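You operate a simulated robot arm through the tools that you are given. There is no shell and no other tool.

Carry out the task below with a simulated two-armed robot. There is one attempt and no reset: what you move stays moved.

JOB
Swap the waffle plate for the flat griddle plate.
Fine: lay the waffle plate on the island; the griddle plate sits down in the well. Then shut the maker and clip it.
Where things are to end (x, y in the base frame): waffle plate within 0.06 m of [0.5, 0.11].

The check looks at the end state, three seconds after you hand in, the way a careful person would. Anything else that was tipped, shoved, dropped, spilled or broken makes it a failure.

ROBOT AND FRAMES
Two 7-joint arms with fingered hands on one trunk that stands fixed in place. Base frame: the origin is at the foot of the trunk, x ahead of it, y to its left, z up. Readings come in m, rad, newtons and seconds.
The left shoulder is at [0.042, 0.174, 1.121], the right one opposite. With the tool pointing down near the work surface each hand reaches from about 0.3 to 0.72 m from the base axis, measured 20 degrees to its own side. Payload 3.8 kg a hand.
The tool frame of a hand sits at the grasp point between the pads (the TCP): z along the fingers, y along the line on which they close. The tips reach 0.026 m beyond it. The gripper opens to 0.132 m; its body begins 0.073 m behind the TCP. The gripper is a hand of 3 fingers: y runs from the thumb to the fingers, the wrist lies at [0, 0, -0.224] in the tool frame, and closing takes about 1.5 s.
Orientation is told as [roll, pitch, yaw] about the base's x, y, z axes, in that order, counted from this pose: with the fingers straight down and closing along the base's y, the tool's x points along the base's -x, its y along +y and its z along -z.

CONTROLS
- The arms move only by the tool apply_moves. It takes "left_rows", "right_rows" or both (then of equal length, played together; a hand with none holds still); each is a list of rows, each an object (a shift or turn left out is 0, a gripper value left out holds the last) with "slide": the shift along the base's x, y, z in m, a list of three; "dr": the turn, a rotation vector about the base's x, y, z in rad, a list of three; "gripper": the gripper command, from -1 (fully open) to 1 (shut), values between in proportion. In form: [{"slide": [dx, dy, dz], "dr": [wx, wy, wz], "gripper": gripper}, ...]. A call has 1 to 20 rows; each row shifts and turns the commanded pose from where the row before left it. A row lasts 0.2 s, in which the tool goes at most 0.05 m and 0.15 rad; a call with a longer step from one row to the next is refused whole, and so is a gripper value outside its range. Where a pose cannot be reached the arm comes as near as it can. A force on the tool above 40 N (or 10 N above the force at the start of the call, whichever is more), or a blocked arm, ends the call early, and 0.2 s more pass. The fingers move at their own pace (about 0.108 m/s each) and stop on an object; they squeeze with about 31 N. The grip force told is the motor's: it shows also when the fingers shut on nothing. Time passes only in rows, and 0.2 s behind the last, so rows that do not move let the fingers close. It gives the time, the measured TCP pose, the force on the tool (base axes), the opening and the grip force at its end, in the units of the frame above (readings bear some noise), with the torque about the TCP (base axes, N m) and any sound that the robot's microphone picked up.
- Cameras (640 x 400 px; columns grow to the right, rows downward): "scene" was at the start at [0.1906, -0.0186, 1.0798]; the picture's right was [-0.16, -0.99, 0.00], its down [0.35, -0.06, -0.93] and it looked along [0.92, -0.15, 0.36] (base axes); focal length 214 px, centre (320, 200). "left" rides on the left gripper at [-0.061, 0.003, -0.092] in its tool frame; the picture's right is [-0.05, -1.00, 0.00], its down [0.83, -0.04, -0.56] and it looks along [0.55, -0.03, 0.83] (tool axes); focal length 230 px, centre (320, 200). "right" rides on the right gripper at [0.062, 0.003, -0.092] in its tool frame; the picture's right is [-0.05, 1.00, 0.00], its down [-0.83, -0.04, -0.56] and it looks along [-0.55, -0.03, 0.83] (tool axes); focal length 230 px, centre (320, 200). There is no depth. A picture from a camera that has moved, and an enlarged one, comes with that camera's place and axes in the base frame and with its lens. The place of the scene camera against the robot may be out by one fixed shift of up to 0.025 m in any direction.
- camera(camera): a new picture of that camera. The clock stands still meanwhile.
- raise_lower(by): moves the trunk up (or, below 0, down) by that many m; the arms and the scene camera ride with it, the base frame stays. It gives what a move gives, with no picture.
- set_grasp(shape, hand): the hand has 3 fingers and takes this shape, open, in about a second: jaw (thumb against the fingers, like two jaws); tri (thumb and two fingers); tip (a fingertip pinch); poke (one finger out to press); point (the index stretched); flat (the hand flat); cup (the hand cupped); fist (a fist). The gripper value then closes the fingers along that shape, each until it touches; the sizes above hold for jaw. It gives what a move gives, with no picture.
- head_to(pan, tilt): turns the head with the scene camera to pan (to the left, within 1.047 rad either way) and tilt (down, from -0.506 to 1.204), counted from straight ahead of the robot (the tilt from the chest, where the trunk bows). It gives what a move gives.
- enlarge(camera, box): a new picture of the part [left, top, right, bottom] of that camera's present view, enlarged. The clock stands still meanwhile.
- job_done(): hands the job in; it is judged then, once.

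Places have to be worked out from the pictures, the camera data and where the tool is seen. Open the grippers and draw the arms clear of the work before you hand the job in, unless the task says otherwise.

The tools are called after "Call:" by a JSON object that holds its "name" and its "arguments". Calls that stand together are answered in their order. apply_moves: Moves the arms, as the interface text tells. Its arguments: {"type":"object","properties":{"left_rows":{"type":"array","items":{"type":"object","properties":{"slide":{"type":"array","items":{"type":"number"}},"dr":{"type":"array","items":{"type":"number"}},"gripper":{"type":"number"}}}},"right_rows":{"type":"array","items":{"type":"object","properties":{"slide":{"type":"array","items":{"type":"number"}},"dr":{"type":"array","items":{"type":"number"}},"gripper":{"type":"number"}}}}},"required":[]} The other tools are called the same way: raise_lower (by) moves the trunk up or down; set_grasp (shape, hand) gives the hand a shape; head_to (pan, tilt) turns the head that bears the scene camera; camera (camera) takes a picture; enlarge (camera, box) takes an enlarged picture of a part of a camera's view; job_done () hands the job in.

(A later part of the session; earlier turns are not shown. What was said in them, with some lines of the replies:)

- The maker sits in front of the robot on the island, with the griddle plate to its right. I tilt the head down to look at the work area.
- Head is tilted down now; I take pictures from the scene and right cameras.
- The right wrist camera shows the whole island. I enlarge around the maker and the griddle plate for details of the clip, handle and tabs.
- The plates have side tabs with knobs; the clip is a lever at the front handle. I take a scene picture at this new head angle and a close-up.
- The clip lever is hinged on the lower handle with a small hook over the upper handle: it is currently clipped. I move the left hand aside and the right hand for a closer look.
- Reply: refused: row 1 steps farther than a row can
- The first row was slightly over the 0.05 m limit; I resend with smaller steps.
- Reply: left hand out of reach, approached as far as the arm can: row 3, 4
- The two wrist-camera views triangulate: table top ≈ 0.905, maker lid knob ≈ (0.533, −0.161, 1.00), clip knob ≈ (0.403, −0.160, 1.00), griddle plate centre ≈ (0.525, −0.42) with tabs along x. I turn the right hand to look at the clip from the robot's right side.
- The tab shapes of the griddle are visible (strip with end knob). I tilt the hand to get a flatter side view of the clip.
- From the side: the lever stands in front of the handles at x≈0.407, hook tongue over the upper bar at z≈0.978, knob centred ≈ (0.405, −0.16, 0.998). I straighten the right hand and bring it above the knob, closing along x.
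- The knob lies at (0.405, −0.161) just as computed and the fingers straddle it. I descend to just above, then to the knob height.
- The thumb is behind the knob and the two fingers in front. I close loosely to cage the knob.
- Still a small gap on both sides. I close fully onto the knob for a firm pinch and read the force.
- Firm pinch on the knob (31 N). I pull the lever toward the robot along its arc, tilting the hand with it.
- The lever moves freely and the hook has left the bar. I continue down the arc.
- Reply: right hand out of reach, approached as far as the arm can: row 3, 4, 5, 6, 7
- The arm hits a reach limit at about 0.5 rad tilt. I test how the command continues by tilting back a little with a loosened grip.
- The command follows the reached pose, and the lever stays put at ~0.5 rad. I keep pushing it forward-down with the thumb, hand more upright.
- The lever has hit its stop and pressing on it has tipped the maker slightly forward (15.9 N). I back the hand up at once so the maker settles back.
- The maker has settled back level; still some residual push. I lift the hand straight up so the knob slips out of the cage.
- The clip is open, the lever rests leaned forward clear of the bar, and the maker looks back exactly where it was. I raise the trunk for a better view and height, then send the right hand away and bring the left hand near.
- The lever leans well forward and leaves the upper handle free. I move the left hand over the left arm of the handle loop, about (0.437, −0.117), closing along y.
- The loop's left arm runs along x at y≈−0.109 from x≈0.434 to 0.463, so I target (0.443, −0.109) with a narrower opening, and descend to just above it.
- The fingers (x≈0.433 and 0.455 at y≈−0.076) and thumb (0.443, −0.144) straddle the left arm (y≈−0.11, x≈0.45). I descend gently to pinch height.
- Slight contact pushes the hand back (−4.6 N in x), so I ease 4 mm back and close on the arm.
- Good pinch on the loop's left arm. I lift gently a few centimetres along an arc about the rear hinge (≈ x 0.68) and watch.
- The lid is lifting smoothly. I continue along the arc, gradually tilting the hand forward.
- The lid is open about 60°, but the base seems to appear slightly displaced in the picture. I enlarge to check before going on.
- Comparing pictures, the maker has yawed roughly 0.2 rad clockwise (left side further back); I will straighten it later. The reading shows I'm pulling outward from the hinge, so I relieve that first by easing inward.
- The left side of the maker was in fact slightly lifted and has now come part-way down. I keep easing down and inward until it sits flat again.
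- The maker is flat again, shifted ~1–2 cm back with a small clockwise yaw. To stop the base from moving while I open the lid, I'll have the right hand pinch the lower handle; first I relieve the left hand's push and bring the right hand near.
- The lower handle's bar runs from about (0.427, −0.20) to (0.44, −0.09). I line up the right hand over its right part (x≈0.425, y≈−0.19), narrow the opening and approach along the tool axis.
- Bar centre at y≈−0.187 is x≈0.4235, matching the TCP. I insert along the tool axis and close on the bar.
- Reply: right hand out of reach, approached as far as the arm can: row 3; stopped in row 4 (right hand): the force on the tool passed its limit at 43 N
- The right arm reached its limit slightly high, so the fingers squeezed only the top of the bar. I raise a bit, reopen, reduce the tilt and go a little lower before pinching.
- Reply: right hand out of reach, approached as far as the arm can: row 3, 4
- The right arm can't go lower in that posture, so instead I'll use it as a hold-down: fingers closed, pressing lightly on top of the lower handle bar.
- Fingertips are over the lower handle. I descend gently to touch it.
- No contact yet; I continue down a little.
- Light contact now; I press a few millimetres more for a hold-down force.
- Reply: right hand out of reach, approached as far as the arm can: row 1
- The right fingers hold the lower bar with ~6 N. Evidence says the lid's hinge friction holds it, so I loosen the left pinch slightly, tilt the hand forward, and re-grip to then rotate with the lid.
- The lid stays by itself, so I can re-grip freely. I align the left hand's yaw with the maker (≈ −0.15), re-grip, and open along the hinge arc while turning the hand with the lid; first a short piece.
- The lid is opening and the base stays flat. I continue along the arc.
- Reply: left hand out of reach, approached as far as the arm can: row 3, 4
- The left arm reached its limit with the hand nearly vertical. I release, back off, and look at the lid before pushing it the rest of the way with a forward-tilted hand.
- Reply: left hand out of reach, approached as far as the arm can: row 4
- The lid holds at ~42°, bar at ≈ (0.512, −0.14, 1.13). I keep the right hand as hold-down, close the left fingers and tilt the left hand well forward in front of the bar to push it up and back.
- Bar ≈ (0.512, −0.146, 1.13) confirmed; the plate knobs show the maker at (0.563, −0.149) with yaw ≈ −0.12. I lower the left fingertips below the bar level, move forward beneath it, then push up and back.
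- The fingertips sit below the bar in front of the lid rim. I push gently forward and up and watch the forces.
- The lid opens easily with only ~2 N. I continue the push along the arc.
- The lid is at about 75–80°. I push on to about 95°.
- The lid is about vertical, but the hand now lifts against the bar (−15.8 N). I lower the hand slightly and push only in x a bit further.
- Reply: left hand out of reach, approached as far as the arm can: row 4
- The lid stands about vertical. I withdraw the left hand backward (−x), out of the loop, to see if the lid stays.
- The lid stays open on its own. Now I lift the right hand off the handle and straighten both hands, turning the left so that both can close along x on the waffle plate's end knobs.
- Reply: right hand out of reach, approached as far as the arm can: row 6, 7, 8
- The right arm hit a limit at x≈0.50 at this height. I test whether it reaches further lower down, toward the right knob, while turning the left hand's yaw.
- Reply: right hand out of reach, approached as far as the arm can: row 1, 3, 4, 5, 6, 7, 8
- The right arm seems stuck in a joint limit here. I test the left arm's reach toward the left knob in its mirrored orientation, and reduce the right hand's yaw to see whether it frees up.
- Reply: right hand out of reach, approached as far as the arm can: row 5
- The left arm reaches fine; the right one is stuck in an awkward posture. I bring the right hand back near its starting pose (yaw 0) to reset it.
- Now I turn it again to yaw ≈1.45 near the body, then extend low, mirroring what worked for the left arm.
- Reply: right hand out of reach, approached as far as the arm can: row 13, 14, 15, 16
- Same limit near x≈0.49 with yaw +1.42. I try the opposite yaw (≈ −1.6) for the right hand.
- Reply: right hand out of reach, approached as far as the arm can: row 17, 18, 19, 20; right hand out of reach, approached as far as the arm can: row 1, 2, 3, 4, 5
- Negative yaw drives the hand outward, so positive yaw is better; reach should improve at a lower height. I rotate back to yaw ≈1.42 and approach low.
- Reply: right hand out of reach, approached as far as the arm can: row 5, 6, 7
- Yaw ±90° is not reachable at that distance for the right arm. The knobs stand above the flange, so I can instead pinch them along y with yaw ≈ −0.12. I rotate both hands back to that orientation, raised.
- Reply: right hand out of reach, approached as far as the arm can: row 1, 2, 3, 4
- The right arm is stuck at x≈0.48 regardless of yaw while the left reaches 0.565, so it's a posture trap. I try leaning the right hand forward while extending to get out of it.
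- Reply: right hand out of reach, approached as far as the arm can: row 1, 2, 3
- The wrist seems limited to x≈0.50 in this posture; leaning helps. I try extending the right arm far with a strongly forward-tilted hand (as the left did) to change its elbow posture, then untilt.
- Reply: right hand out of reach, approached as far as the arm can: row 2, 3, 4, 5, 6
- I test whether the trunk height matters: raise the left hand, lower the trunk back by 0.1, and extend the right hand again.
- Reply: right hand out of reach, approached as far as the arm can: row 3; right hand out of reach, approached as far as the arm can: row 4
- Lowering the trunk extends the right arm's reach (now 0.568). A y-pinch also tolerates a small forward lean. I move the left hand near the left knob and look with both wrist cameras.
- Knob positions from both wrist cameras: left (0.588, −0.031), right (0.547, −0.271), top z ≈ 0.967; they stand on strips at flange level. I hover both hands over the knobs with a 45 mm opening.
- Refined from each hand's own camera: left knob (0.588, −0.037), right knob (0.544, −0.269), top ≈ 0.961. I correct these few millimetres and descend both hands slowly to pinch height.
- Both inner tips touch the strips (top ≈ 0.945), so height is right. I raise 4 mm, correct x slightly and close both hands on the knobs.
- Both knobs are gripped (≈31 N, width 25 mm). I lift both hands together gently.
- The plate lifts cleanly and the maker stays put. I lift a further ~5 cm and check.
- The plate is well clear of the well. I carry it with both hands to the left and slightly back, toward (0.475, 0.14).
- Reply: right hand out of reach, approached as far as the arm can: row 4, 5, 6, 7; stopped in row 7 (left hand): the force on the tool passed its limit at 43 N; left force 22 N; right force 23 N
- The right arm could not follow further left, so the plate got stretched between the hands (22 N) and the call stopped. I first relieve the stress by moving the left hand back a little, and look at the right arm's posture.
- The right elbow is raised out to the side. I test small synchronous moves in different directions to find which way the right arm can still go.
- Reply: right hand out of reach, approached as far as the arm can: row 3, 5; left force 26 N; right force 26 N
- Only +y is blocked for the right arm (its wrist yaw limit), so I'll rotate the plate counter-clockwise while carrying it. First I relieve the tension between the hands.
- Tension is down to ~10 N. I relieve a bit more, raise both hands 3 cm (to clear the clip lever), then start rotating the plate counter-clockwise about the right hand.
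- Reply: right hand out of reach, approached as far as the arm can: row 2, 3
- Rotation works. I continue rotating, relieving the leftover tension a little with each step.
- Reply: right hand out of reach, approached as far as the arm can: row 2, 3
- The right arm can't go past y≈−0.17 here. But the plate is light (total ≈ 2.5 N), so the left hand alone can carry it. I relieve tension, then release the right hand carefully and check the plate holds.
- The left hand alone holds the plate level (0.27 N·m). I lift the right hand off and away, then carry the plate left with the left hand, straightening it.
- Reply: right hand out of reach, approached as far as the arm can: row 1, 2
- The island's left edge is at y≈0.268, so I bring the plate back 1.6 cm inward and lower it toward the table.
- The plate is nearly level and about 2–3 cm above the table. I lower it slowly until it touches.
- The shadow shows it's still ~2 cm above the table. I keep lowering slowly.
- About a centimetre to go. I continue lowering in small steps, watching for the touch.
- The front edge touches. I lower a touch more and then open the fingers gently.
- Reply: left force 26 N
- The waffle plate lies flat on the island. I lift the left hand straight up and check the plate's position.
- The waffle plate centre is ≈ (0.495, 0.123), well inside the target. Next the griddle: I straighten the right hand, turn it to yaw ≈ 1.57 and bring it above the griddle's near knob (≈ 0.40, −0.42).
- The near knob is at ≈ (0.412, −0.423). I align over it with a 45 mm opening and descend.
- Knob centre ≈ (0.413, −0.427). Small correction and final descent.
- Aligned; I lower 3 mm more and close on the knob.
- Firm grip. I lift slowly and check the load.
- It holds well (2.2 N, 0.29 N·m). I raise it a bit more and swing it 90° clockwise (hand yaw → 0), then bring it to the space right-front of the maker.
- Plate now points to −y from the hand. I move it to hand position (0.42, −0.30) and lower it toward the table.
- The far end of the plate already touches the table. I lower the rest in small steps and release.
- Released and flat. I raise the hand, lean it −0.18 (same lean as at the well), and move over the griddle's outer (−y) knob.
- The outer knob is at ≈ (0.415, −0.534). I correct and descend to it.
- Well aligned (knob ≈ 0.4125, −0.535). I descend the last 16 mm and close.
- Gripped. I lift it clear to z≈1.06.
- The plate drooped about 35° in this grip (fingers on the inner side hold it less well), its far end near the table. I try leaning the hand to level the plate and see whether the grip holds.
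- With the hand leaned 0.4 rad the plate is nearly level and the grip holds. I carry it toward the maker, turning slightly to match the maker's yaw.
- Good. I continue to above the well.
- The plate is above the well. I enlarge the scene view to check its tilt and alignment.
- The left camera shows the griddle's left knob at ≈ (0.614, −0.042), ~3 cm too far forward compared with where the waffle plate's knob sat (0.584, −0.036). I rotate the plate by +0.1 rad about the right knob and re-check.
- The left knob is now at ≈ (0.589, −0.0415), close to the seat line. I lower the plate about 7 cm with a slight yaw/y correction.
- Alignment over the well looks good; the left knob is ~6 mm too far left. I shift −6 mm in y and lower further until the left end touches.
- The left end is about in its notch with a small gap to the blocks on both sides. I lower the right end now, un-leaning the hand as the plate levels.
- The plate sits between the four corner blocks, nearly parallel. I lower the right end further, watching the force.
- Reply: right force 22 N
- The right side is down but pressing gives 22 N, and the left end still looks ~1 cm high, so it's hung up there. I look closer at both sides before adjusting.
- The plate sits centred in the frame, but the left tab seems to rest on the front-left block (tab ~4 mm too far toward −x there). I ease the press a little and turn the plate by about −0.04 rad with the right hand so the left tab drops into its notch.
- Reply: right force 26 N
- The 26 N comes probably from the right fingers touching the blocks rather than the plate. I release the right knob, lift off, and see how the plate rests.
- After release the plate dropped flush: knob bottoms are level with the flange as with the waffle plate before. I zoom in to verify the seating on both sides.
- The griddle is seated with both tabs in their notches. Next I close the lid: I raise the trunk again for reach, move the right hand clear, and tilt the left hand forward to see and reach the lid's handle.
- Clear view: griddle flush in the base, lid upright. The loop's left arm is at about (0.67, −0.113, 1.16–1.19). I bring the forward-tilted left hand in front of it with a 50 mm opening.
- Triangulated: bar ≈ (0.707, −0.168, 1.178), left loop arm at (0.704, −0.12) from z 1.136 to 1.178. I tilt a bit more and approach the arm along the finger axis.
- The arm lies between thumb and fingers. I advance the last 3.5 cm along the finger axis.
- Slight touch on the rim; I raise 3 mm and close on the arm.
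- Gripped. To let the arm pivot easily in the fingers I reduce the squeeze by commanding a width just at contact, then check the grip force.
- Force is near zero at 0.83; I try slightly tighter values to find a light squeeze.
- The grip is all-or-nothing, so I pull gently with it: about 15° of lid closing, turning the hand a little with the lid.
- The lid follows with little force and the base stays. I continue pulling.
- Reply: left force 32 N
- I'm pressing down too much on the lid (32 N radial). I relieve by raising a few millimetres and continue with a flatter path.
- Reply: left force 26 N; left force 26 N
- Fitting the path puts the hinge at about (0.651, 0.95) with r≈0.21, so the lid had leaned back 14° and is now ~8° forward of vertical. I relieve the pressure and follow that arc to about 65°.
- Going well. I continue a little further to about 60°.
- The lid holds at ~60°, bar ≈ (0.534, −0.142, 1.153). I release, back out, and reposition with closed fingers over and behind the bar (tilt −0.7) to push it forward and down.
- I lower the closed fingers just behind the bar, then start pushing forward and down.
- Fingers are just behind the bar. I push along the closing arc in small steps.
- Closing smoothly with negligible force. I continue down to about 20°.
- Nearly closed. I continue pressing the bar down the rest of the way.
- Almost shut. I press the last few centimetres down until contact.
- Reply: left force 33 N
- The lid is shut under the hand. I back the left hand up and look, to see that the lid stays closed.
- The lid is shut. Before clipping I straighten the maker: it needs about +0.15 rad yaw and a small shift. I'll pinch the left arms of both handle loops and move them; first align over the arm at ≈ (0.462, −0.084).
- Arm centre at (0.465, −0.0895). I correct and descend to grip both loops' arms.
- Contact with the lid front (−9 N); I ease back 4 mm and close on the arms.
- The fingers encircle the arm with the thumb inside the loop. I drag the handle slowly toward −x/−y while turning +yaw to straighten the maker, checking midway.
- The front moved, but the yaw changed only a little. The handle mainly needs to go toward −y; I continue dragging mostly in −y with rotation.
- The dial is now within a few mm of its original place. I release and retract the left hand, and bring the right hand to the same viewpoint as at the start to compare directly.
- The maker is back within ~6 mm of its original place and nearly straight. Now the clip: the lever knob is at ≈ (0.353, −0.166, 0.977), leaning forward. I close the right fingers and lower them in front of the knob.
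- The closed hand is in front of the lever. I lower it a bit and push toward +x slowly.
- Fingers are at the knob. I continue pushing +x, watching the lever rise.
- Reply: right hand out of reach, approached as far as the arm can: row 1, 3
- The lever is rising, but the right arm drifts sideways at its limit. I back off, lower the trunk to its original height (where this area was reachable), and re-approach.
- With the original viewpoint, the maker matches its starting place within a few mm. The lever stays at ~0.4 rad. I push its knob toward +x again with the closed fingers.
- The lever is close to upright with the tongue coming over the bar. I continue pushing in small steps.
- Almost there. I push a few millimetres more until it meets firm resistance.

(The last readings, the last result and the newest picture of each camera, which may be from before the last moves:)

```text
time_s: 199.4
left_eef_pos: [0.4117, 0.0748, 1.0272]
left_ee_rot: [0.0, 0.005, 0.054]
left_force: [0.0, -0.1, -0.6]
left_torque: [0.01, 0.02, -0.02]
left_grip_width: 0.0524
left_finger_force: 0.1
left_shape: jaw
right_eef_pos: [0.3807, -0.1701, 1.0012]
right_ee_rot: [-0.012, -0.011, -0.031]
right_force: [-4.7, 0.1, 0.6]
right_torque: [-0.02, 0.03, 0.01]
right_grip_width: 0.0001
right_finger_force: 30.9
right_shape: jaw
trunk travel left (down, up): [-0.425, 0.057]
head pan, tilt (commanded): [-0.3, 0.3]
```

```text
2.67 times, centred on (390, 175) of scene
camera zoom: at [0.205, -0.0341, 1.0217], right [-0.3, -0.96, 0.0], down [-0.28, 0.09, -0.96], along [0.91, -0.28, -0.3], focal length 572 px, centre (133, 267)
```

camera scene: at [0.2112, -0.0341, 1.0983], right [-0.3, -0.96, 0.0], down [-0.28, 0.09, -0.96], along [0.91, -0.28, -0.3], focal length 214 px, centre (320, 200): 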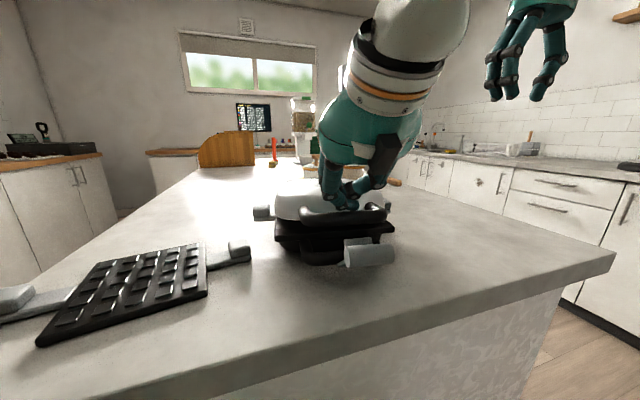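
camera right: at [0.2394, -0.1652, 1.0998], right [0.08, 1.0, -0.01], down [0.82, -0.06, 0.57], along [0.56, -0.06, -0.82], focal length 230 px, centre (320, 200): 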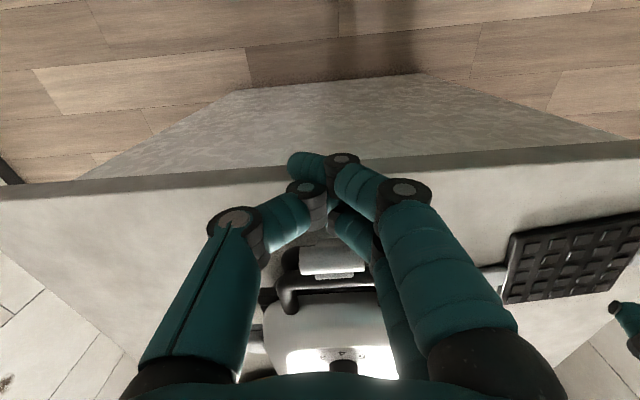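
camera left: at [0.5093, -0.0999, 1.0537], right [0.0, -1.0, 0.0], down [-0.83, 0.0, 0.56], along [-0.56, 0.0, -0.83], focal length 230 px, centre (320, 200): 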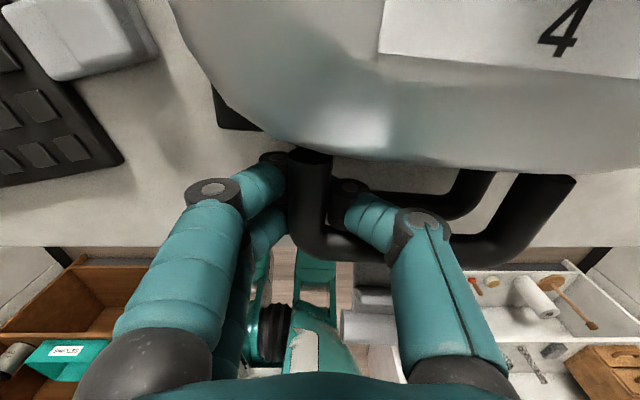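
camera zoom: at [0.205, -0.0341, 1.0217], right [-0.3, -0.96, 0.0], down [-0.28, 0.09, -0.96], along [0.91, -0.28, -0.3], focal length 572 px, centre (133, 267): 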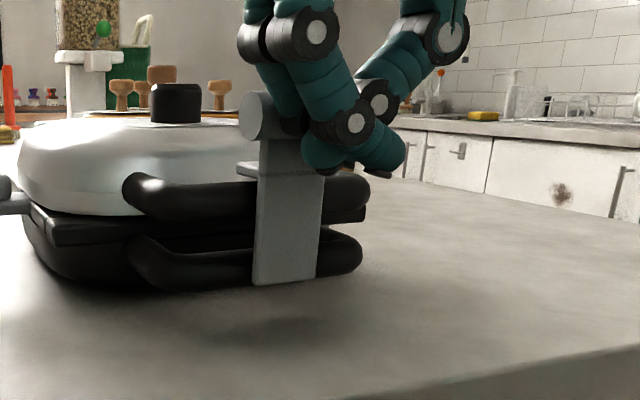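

The lever now matches its original clipped look, with the tongue over the bar (−4.7 N). I push slightly more to confirm it is firmly seated.

Call:
{"name": "apply_moves", "arguments": {"right_rows": [{"slide": [0.003, 0, 0]}, {"slide": [0.002, 0, 0]}, {}]}}

Call:
{"name": "enlarge", "arguments": {"camera": "scene", "box": [280, 100, 500, 250]}}

```text
time_s: 200.2
left_eef_pos: [0.4108, 0.0738, 1.0271]
left_ee_rot: [-0.003, 0.006, 0.054]
left_force: [-0.4, -0.3, -0.1]
left_torque: [0.02, 0.01, 0.01]
left_grip_width: 0.0526
left_finger_force: 0.1
left_shape: jaw
right_eef_pos: [0.3844, -0.1702, 1.0024]
right_ee_rot: [-0.012, -0.012, -0.03]
right_force: [-7.1, -0.1, -1.3]
right_torque: [0.0, 0.05, 0.08]
right_grip_width: 0.0
right_finger_force: 30.7
right_shape: jaw
trunk travel left (down, up): [-0.425, 0.057]
head pan, tilt (commanded): [-0.3, 0.3]
```

```text
2.67 times, centred on (390, 175) of scene
camera zoom: at [0.205, -0.0342, 1.0217], right [-0.3, -0.96, 0.0], down [-0.28, 0.09, -0.96], along [0.91, -0.28, -0.29], focal length 572 px, centre (133, 267)
```

zoom: 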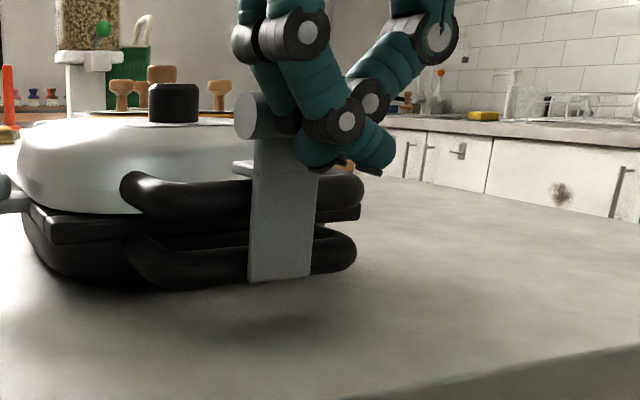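

The lever is at its stop (the maker just begins to nudge), so the clip is home. I back the right hand off and check.

Call:
{"name": "apply_moves", "arguments": {"right_rows": [{"slide": [-0.01, 0, 0]}, {"slide": [-0.025, 0, 0]}, {"slide": [-0.03, 0, 0.02]}, {"slide": [0, -0.02, 0.045]}, {"slide": [0, -0.03, 0.04]}, {"slide": [0.02, -0.04, 0.01]}, {"slide": [0.02, -0.04, 0]}]}}

Call:
{"name": "enlarge", "arguments": {"camera": "scene", "box": [200, 100, 440, 250]}}

Call:
{"name": "camera", "arguments": {"camera": "scene"}}

```text
time_s: 201.8
left_eef_pos: [0.4117, 0.0733, 1.0269]
left_ee_rot: [-0.003, 0.007, 0.05]
left_force: [1.3, -0.5, -0.4]
left_torque: [0.01, 0.01, -0.01]
left_grip_width: 0.0522
left_finger_force: 0.1
left_shape: jaw
right_eef_pos: [0.361, -0.3031, 1.1171]
right_ee_rot: [-0.012, -0.01, -0.03]
right_force: [0.8, -1.3, 0.0]
right_torque: [-0.01, -0.01, 0.01]
right_grip_width: 0.0001
right_finger_force: 30.6
right_shape: jaw
trunk travel left (down, up): [-0.425, 0.057]
head pan, tilt (commanded): [-0.3, 0.3]
```

```text
2.67 times, centred on (320, 175) of scene
camera zoom: at [0.2057, -0.0345, 1.0215], right [-0.3, -0.96, 0.0], down [-0.28, 0.09, -0.96], along [0.91, -0.28, -0.3], focal length 572 px, centre (320, 267)
```

zoom: 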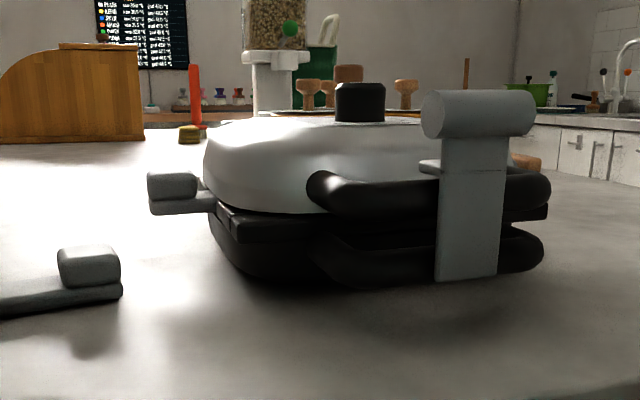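

```text
taken
camera scene: at [0.2057, -0.0345, 1.0215], right [-0.3, -0.96, 0.0], down [-0.28, 0.09, -0.96], along [0.91, -0.28, -0.3], focal length 214 px, centre (320, 200)
```

scene: 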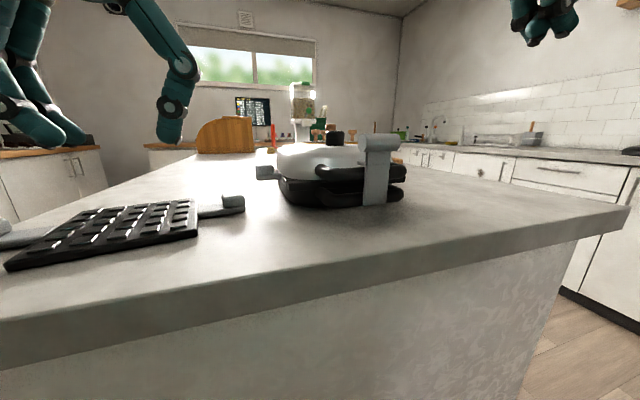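

This matches the initial clipped picture almost exactly. I check from above with the right wrist camera that the griddle tabs, lid and clip all look right.

Call:
{"name": "apply_moves", "arguments": {"right_rows": [{"slide": [-0.01, 0.0, 0.03], "gripper": 0}, {"slide": [-0.02, 0.0, 0.03]}, {"slide": [-0.01, 0, 0.03]}]}}

Call:
{"name": "camera", "arguments": {"camera": "right"}}

Call:
{"name": "enlarge", "arguments": {"camera": "right", "box": [260, 60, 560, 280]}}

```text
time_s: 202.6
left_eef_pos: [0.4115, 0.0759, 1.0275]
left_ee_rot: [-0.003, 0.006, 0.052]
left_force: [-0.1, 0.3, 0.7]
left_torque: [0.01, 0.0, 0.03]
left_grip_width: 0.0524
left_finger_force: 0.1
left_shape: jaw
right_eef_pos: [0.3227, -0.2981, 1.2082]
right_ee_rot: [-0.011, -0.009, -0.032]
right_force: [-0.5, 0.1, -0.4]
right_torque: [-0.01, -0.01, -0.01]
right_grip_width: 0.0657
right_finger_force: 0.0
right_shape: jaw
trunk travel left (down, up): [-0.425, 0.057]
head pan, tilt (commanded): [-0.3, 0.3]
```

```text
taken
camera right: at [0.2604, -0.2945, 1.2997], right [0.08, 1.0, -0.01], down [0.82, -0.06, 0.56], along [0.56, -0.06, -0.83], focal length 230 px, centre (320, 200)
```

right: 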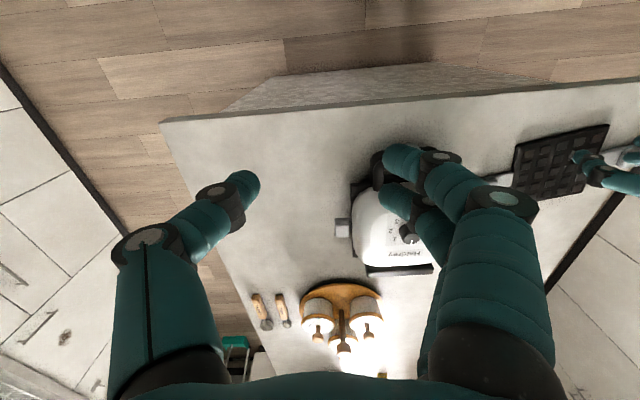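

```text
1.82 times, centred on (410, 170) of right
camera zoom: at [0.2604, -0.2945, 1.2997], right [0.08, 1.0, -0.01], down [0.82, -0.06, 0.56], along [0.56, -0.06, -0.83], focal length 418 px, centre (156, 254)
```

zoom: 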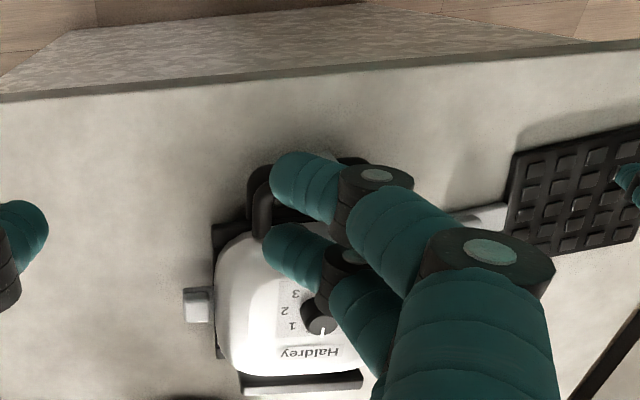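

Everything is in place: tabs seated, lid shut, clip upright, maker within ~1 cm of where it stood. I now draw both arms clear with open grippers.

Call:
{"name": "apply_moves", "arguments": {"left_rows": [{"slide": [0, 0, 0.04], "gripper": -1}, {"slide": [-0.01, 0.01, 0.045]}, {"slide": [-0.02, 0.02, 0.04]}, {"slide": [-0.02, 0.03, 0.03]}, {"slide": [-0.02, 0.03, 0.03]}, {"slide": [-0.02, 0.03, 0.02]}, {}], "right_rows": [{"slide": [0, -0.01, 0.03], "gripper": -1}, {"slide": [0, -0.02, 0.03]}, {"slide": [0, -0.02, 0.02]}, {"slide": [0, -0.02, 0.01]}, {"slide": [0, -0.02, 0]}, {}, {}]}}

Call:
{"name": "head_to", "arguments": {"pan": -0.15, "tilt": 0.4}}

Call:
{"name": "camera", "arguments": {"camera": "scene"}}

Call:
{"name": "camera", "arguments": {"camera": "right"}}

```text
time_s: 204.2
left_eef_pos: [0.3201, 0.1942, 1.2303]
left_ee_rot: [-0.002, 0.008, 0.049]
left_force: [0.7, 0.4, 0.6]
left_torque: [0.02, 0.01, 0.04]
left_grip_width: 0.1317
left_finger_force: 0.2
left_shape: jaw
right_eef_pos: [0.3227, -0.3938, 1.2972]
right_ee_rot: [-0.01, -0.011, -0.033]
right_force: [-0.4, 0.4, -0.1]
right_torque: [0.02, 0.03, 0.02]
right_grip_width: 0.1319
right_finger_force: 0.1
right_shape: jaw
trunk travel left (down, up): [-0.425, 0.057]
head pan, tilt (commanded): [-0.3, 0.3]
```

```text
time_s: 204.9
left_eef_pos: [0.3202, 0.1944, 1.2296]
left_ee_rot: [-0.003, 0.006, 0.051]
left_force: [-0.8, -1.0, -0.7]
left_torque: [-0.01, 0.0, 0.01]
left_grip_width: 0.1318
left_finger_force: 0.0
left_shape: jaw
right_eef_pos: [0.3209, -0.392, 1.2975]
right_ee_rot: [-0.013, -0.011, -0.031]
right_force: [0.0, 0.8, 0.1]
right_torque: [-0.02, -0.01, 0.03]
right_grip_width: 0.1319
right_finger_force: 0.0
right_shape: jaw
trunk travel left (down, up): [-0.425, 0.057]
head pan, tilt (commanded): [-0.15, 0.4]
```

```text
taken
camera scene: at [0.2079, -0.0203, 1.0124], right [-0.15, -0.99, 0.0], down [-0.38, 0.06, -0.92], along [0.91, -0.14, -0.39], focal length 214 px, centre (320, 200)
```

scene: 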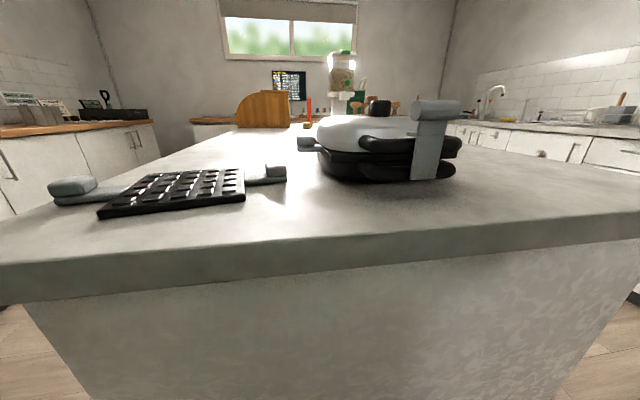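

```text
taken
camera right: at [0.2599, -0.3871, 1.3889], right [0.08, 1.0, -0.01], down [0.82, -0.06, 0.56], along [0.56, -0.06, -0.82], focal length 230 px, centre (320, 200)
```

right: 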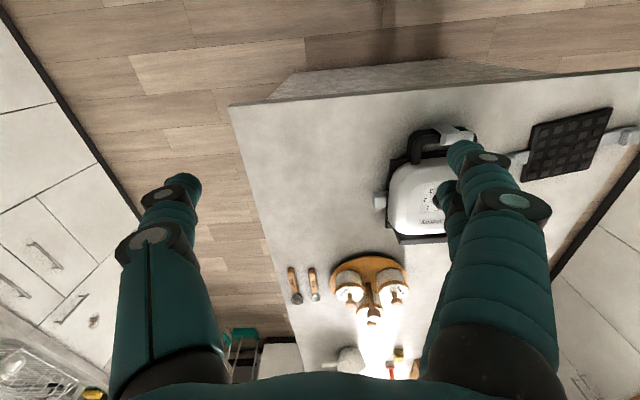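

Final check: waffle plate lies flat at about (0.48, 0.12) (three independent estimates within ~2.5 cm of target), griddle seated, lid shut, clip upright with its tongue over the bar, and both hands open and clear. I hand in the job.

Call:
{"name": "job_done", "arguments": {}}

```text
The job is handed in.
```

The waffle plate is out, the griddle plate is seated in the well, and the maker is shut and clipped. I handed the job in.

- **Waffle plate:** it lies flat on the island at about (0.48, 0.12). Three of my estimates put it within about 2.5 cm of the target; a rougher one from the head camera put it near the 6 cm limit. I went with the other three.
- **Griddle plate:** it dropped flush into the well, with both tabs in their notches.
- **Lid and clip:** the lid is down and the clip is upright with its tongue over the handle bar. It looks the same as at the start.
- **Maker position:** the maker moved while I worked. Pressing on the clip lever tipped it forward a little, and opening the lid lifted its left front and turned it. I dragged it back, and it now stands within about 1 cm of its original place and nearly straight.

Both hands are open and clear of the work. I saw nothing else on the island disturbed.
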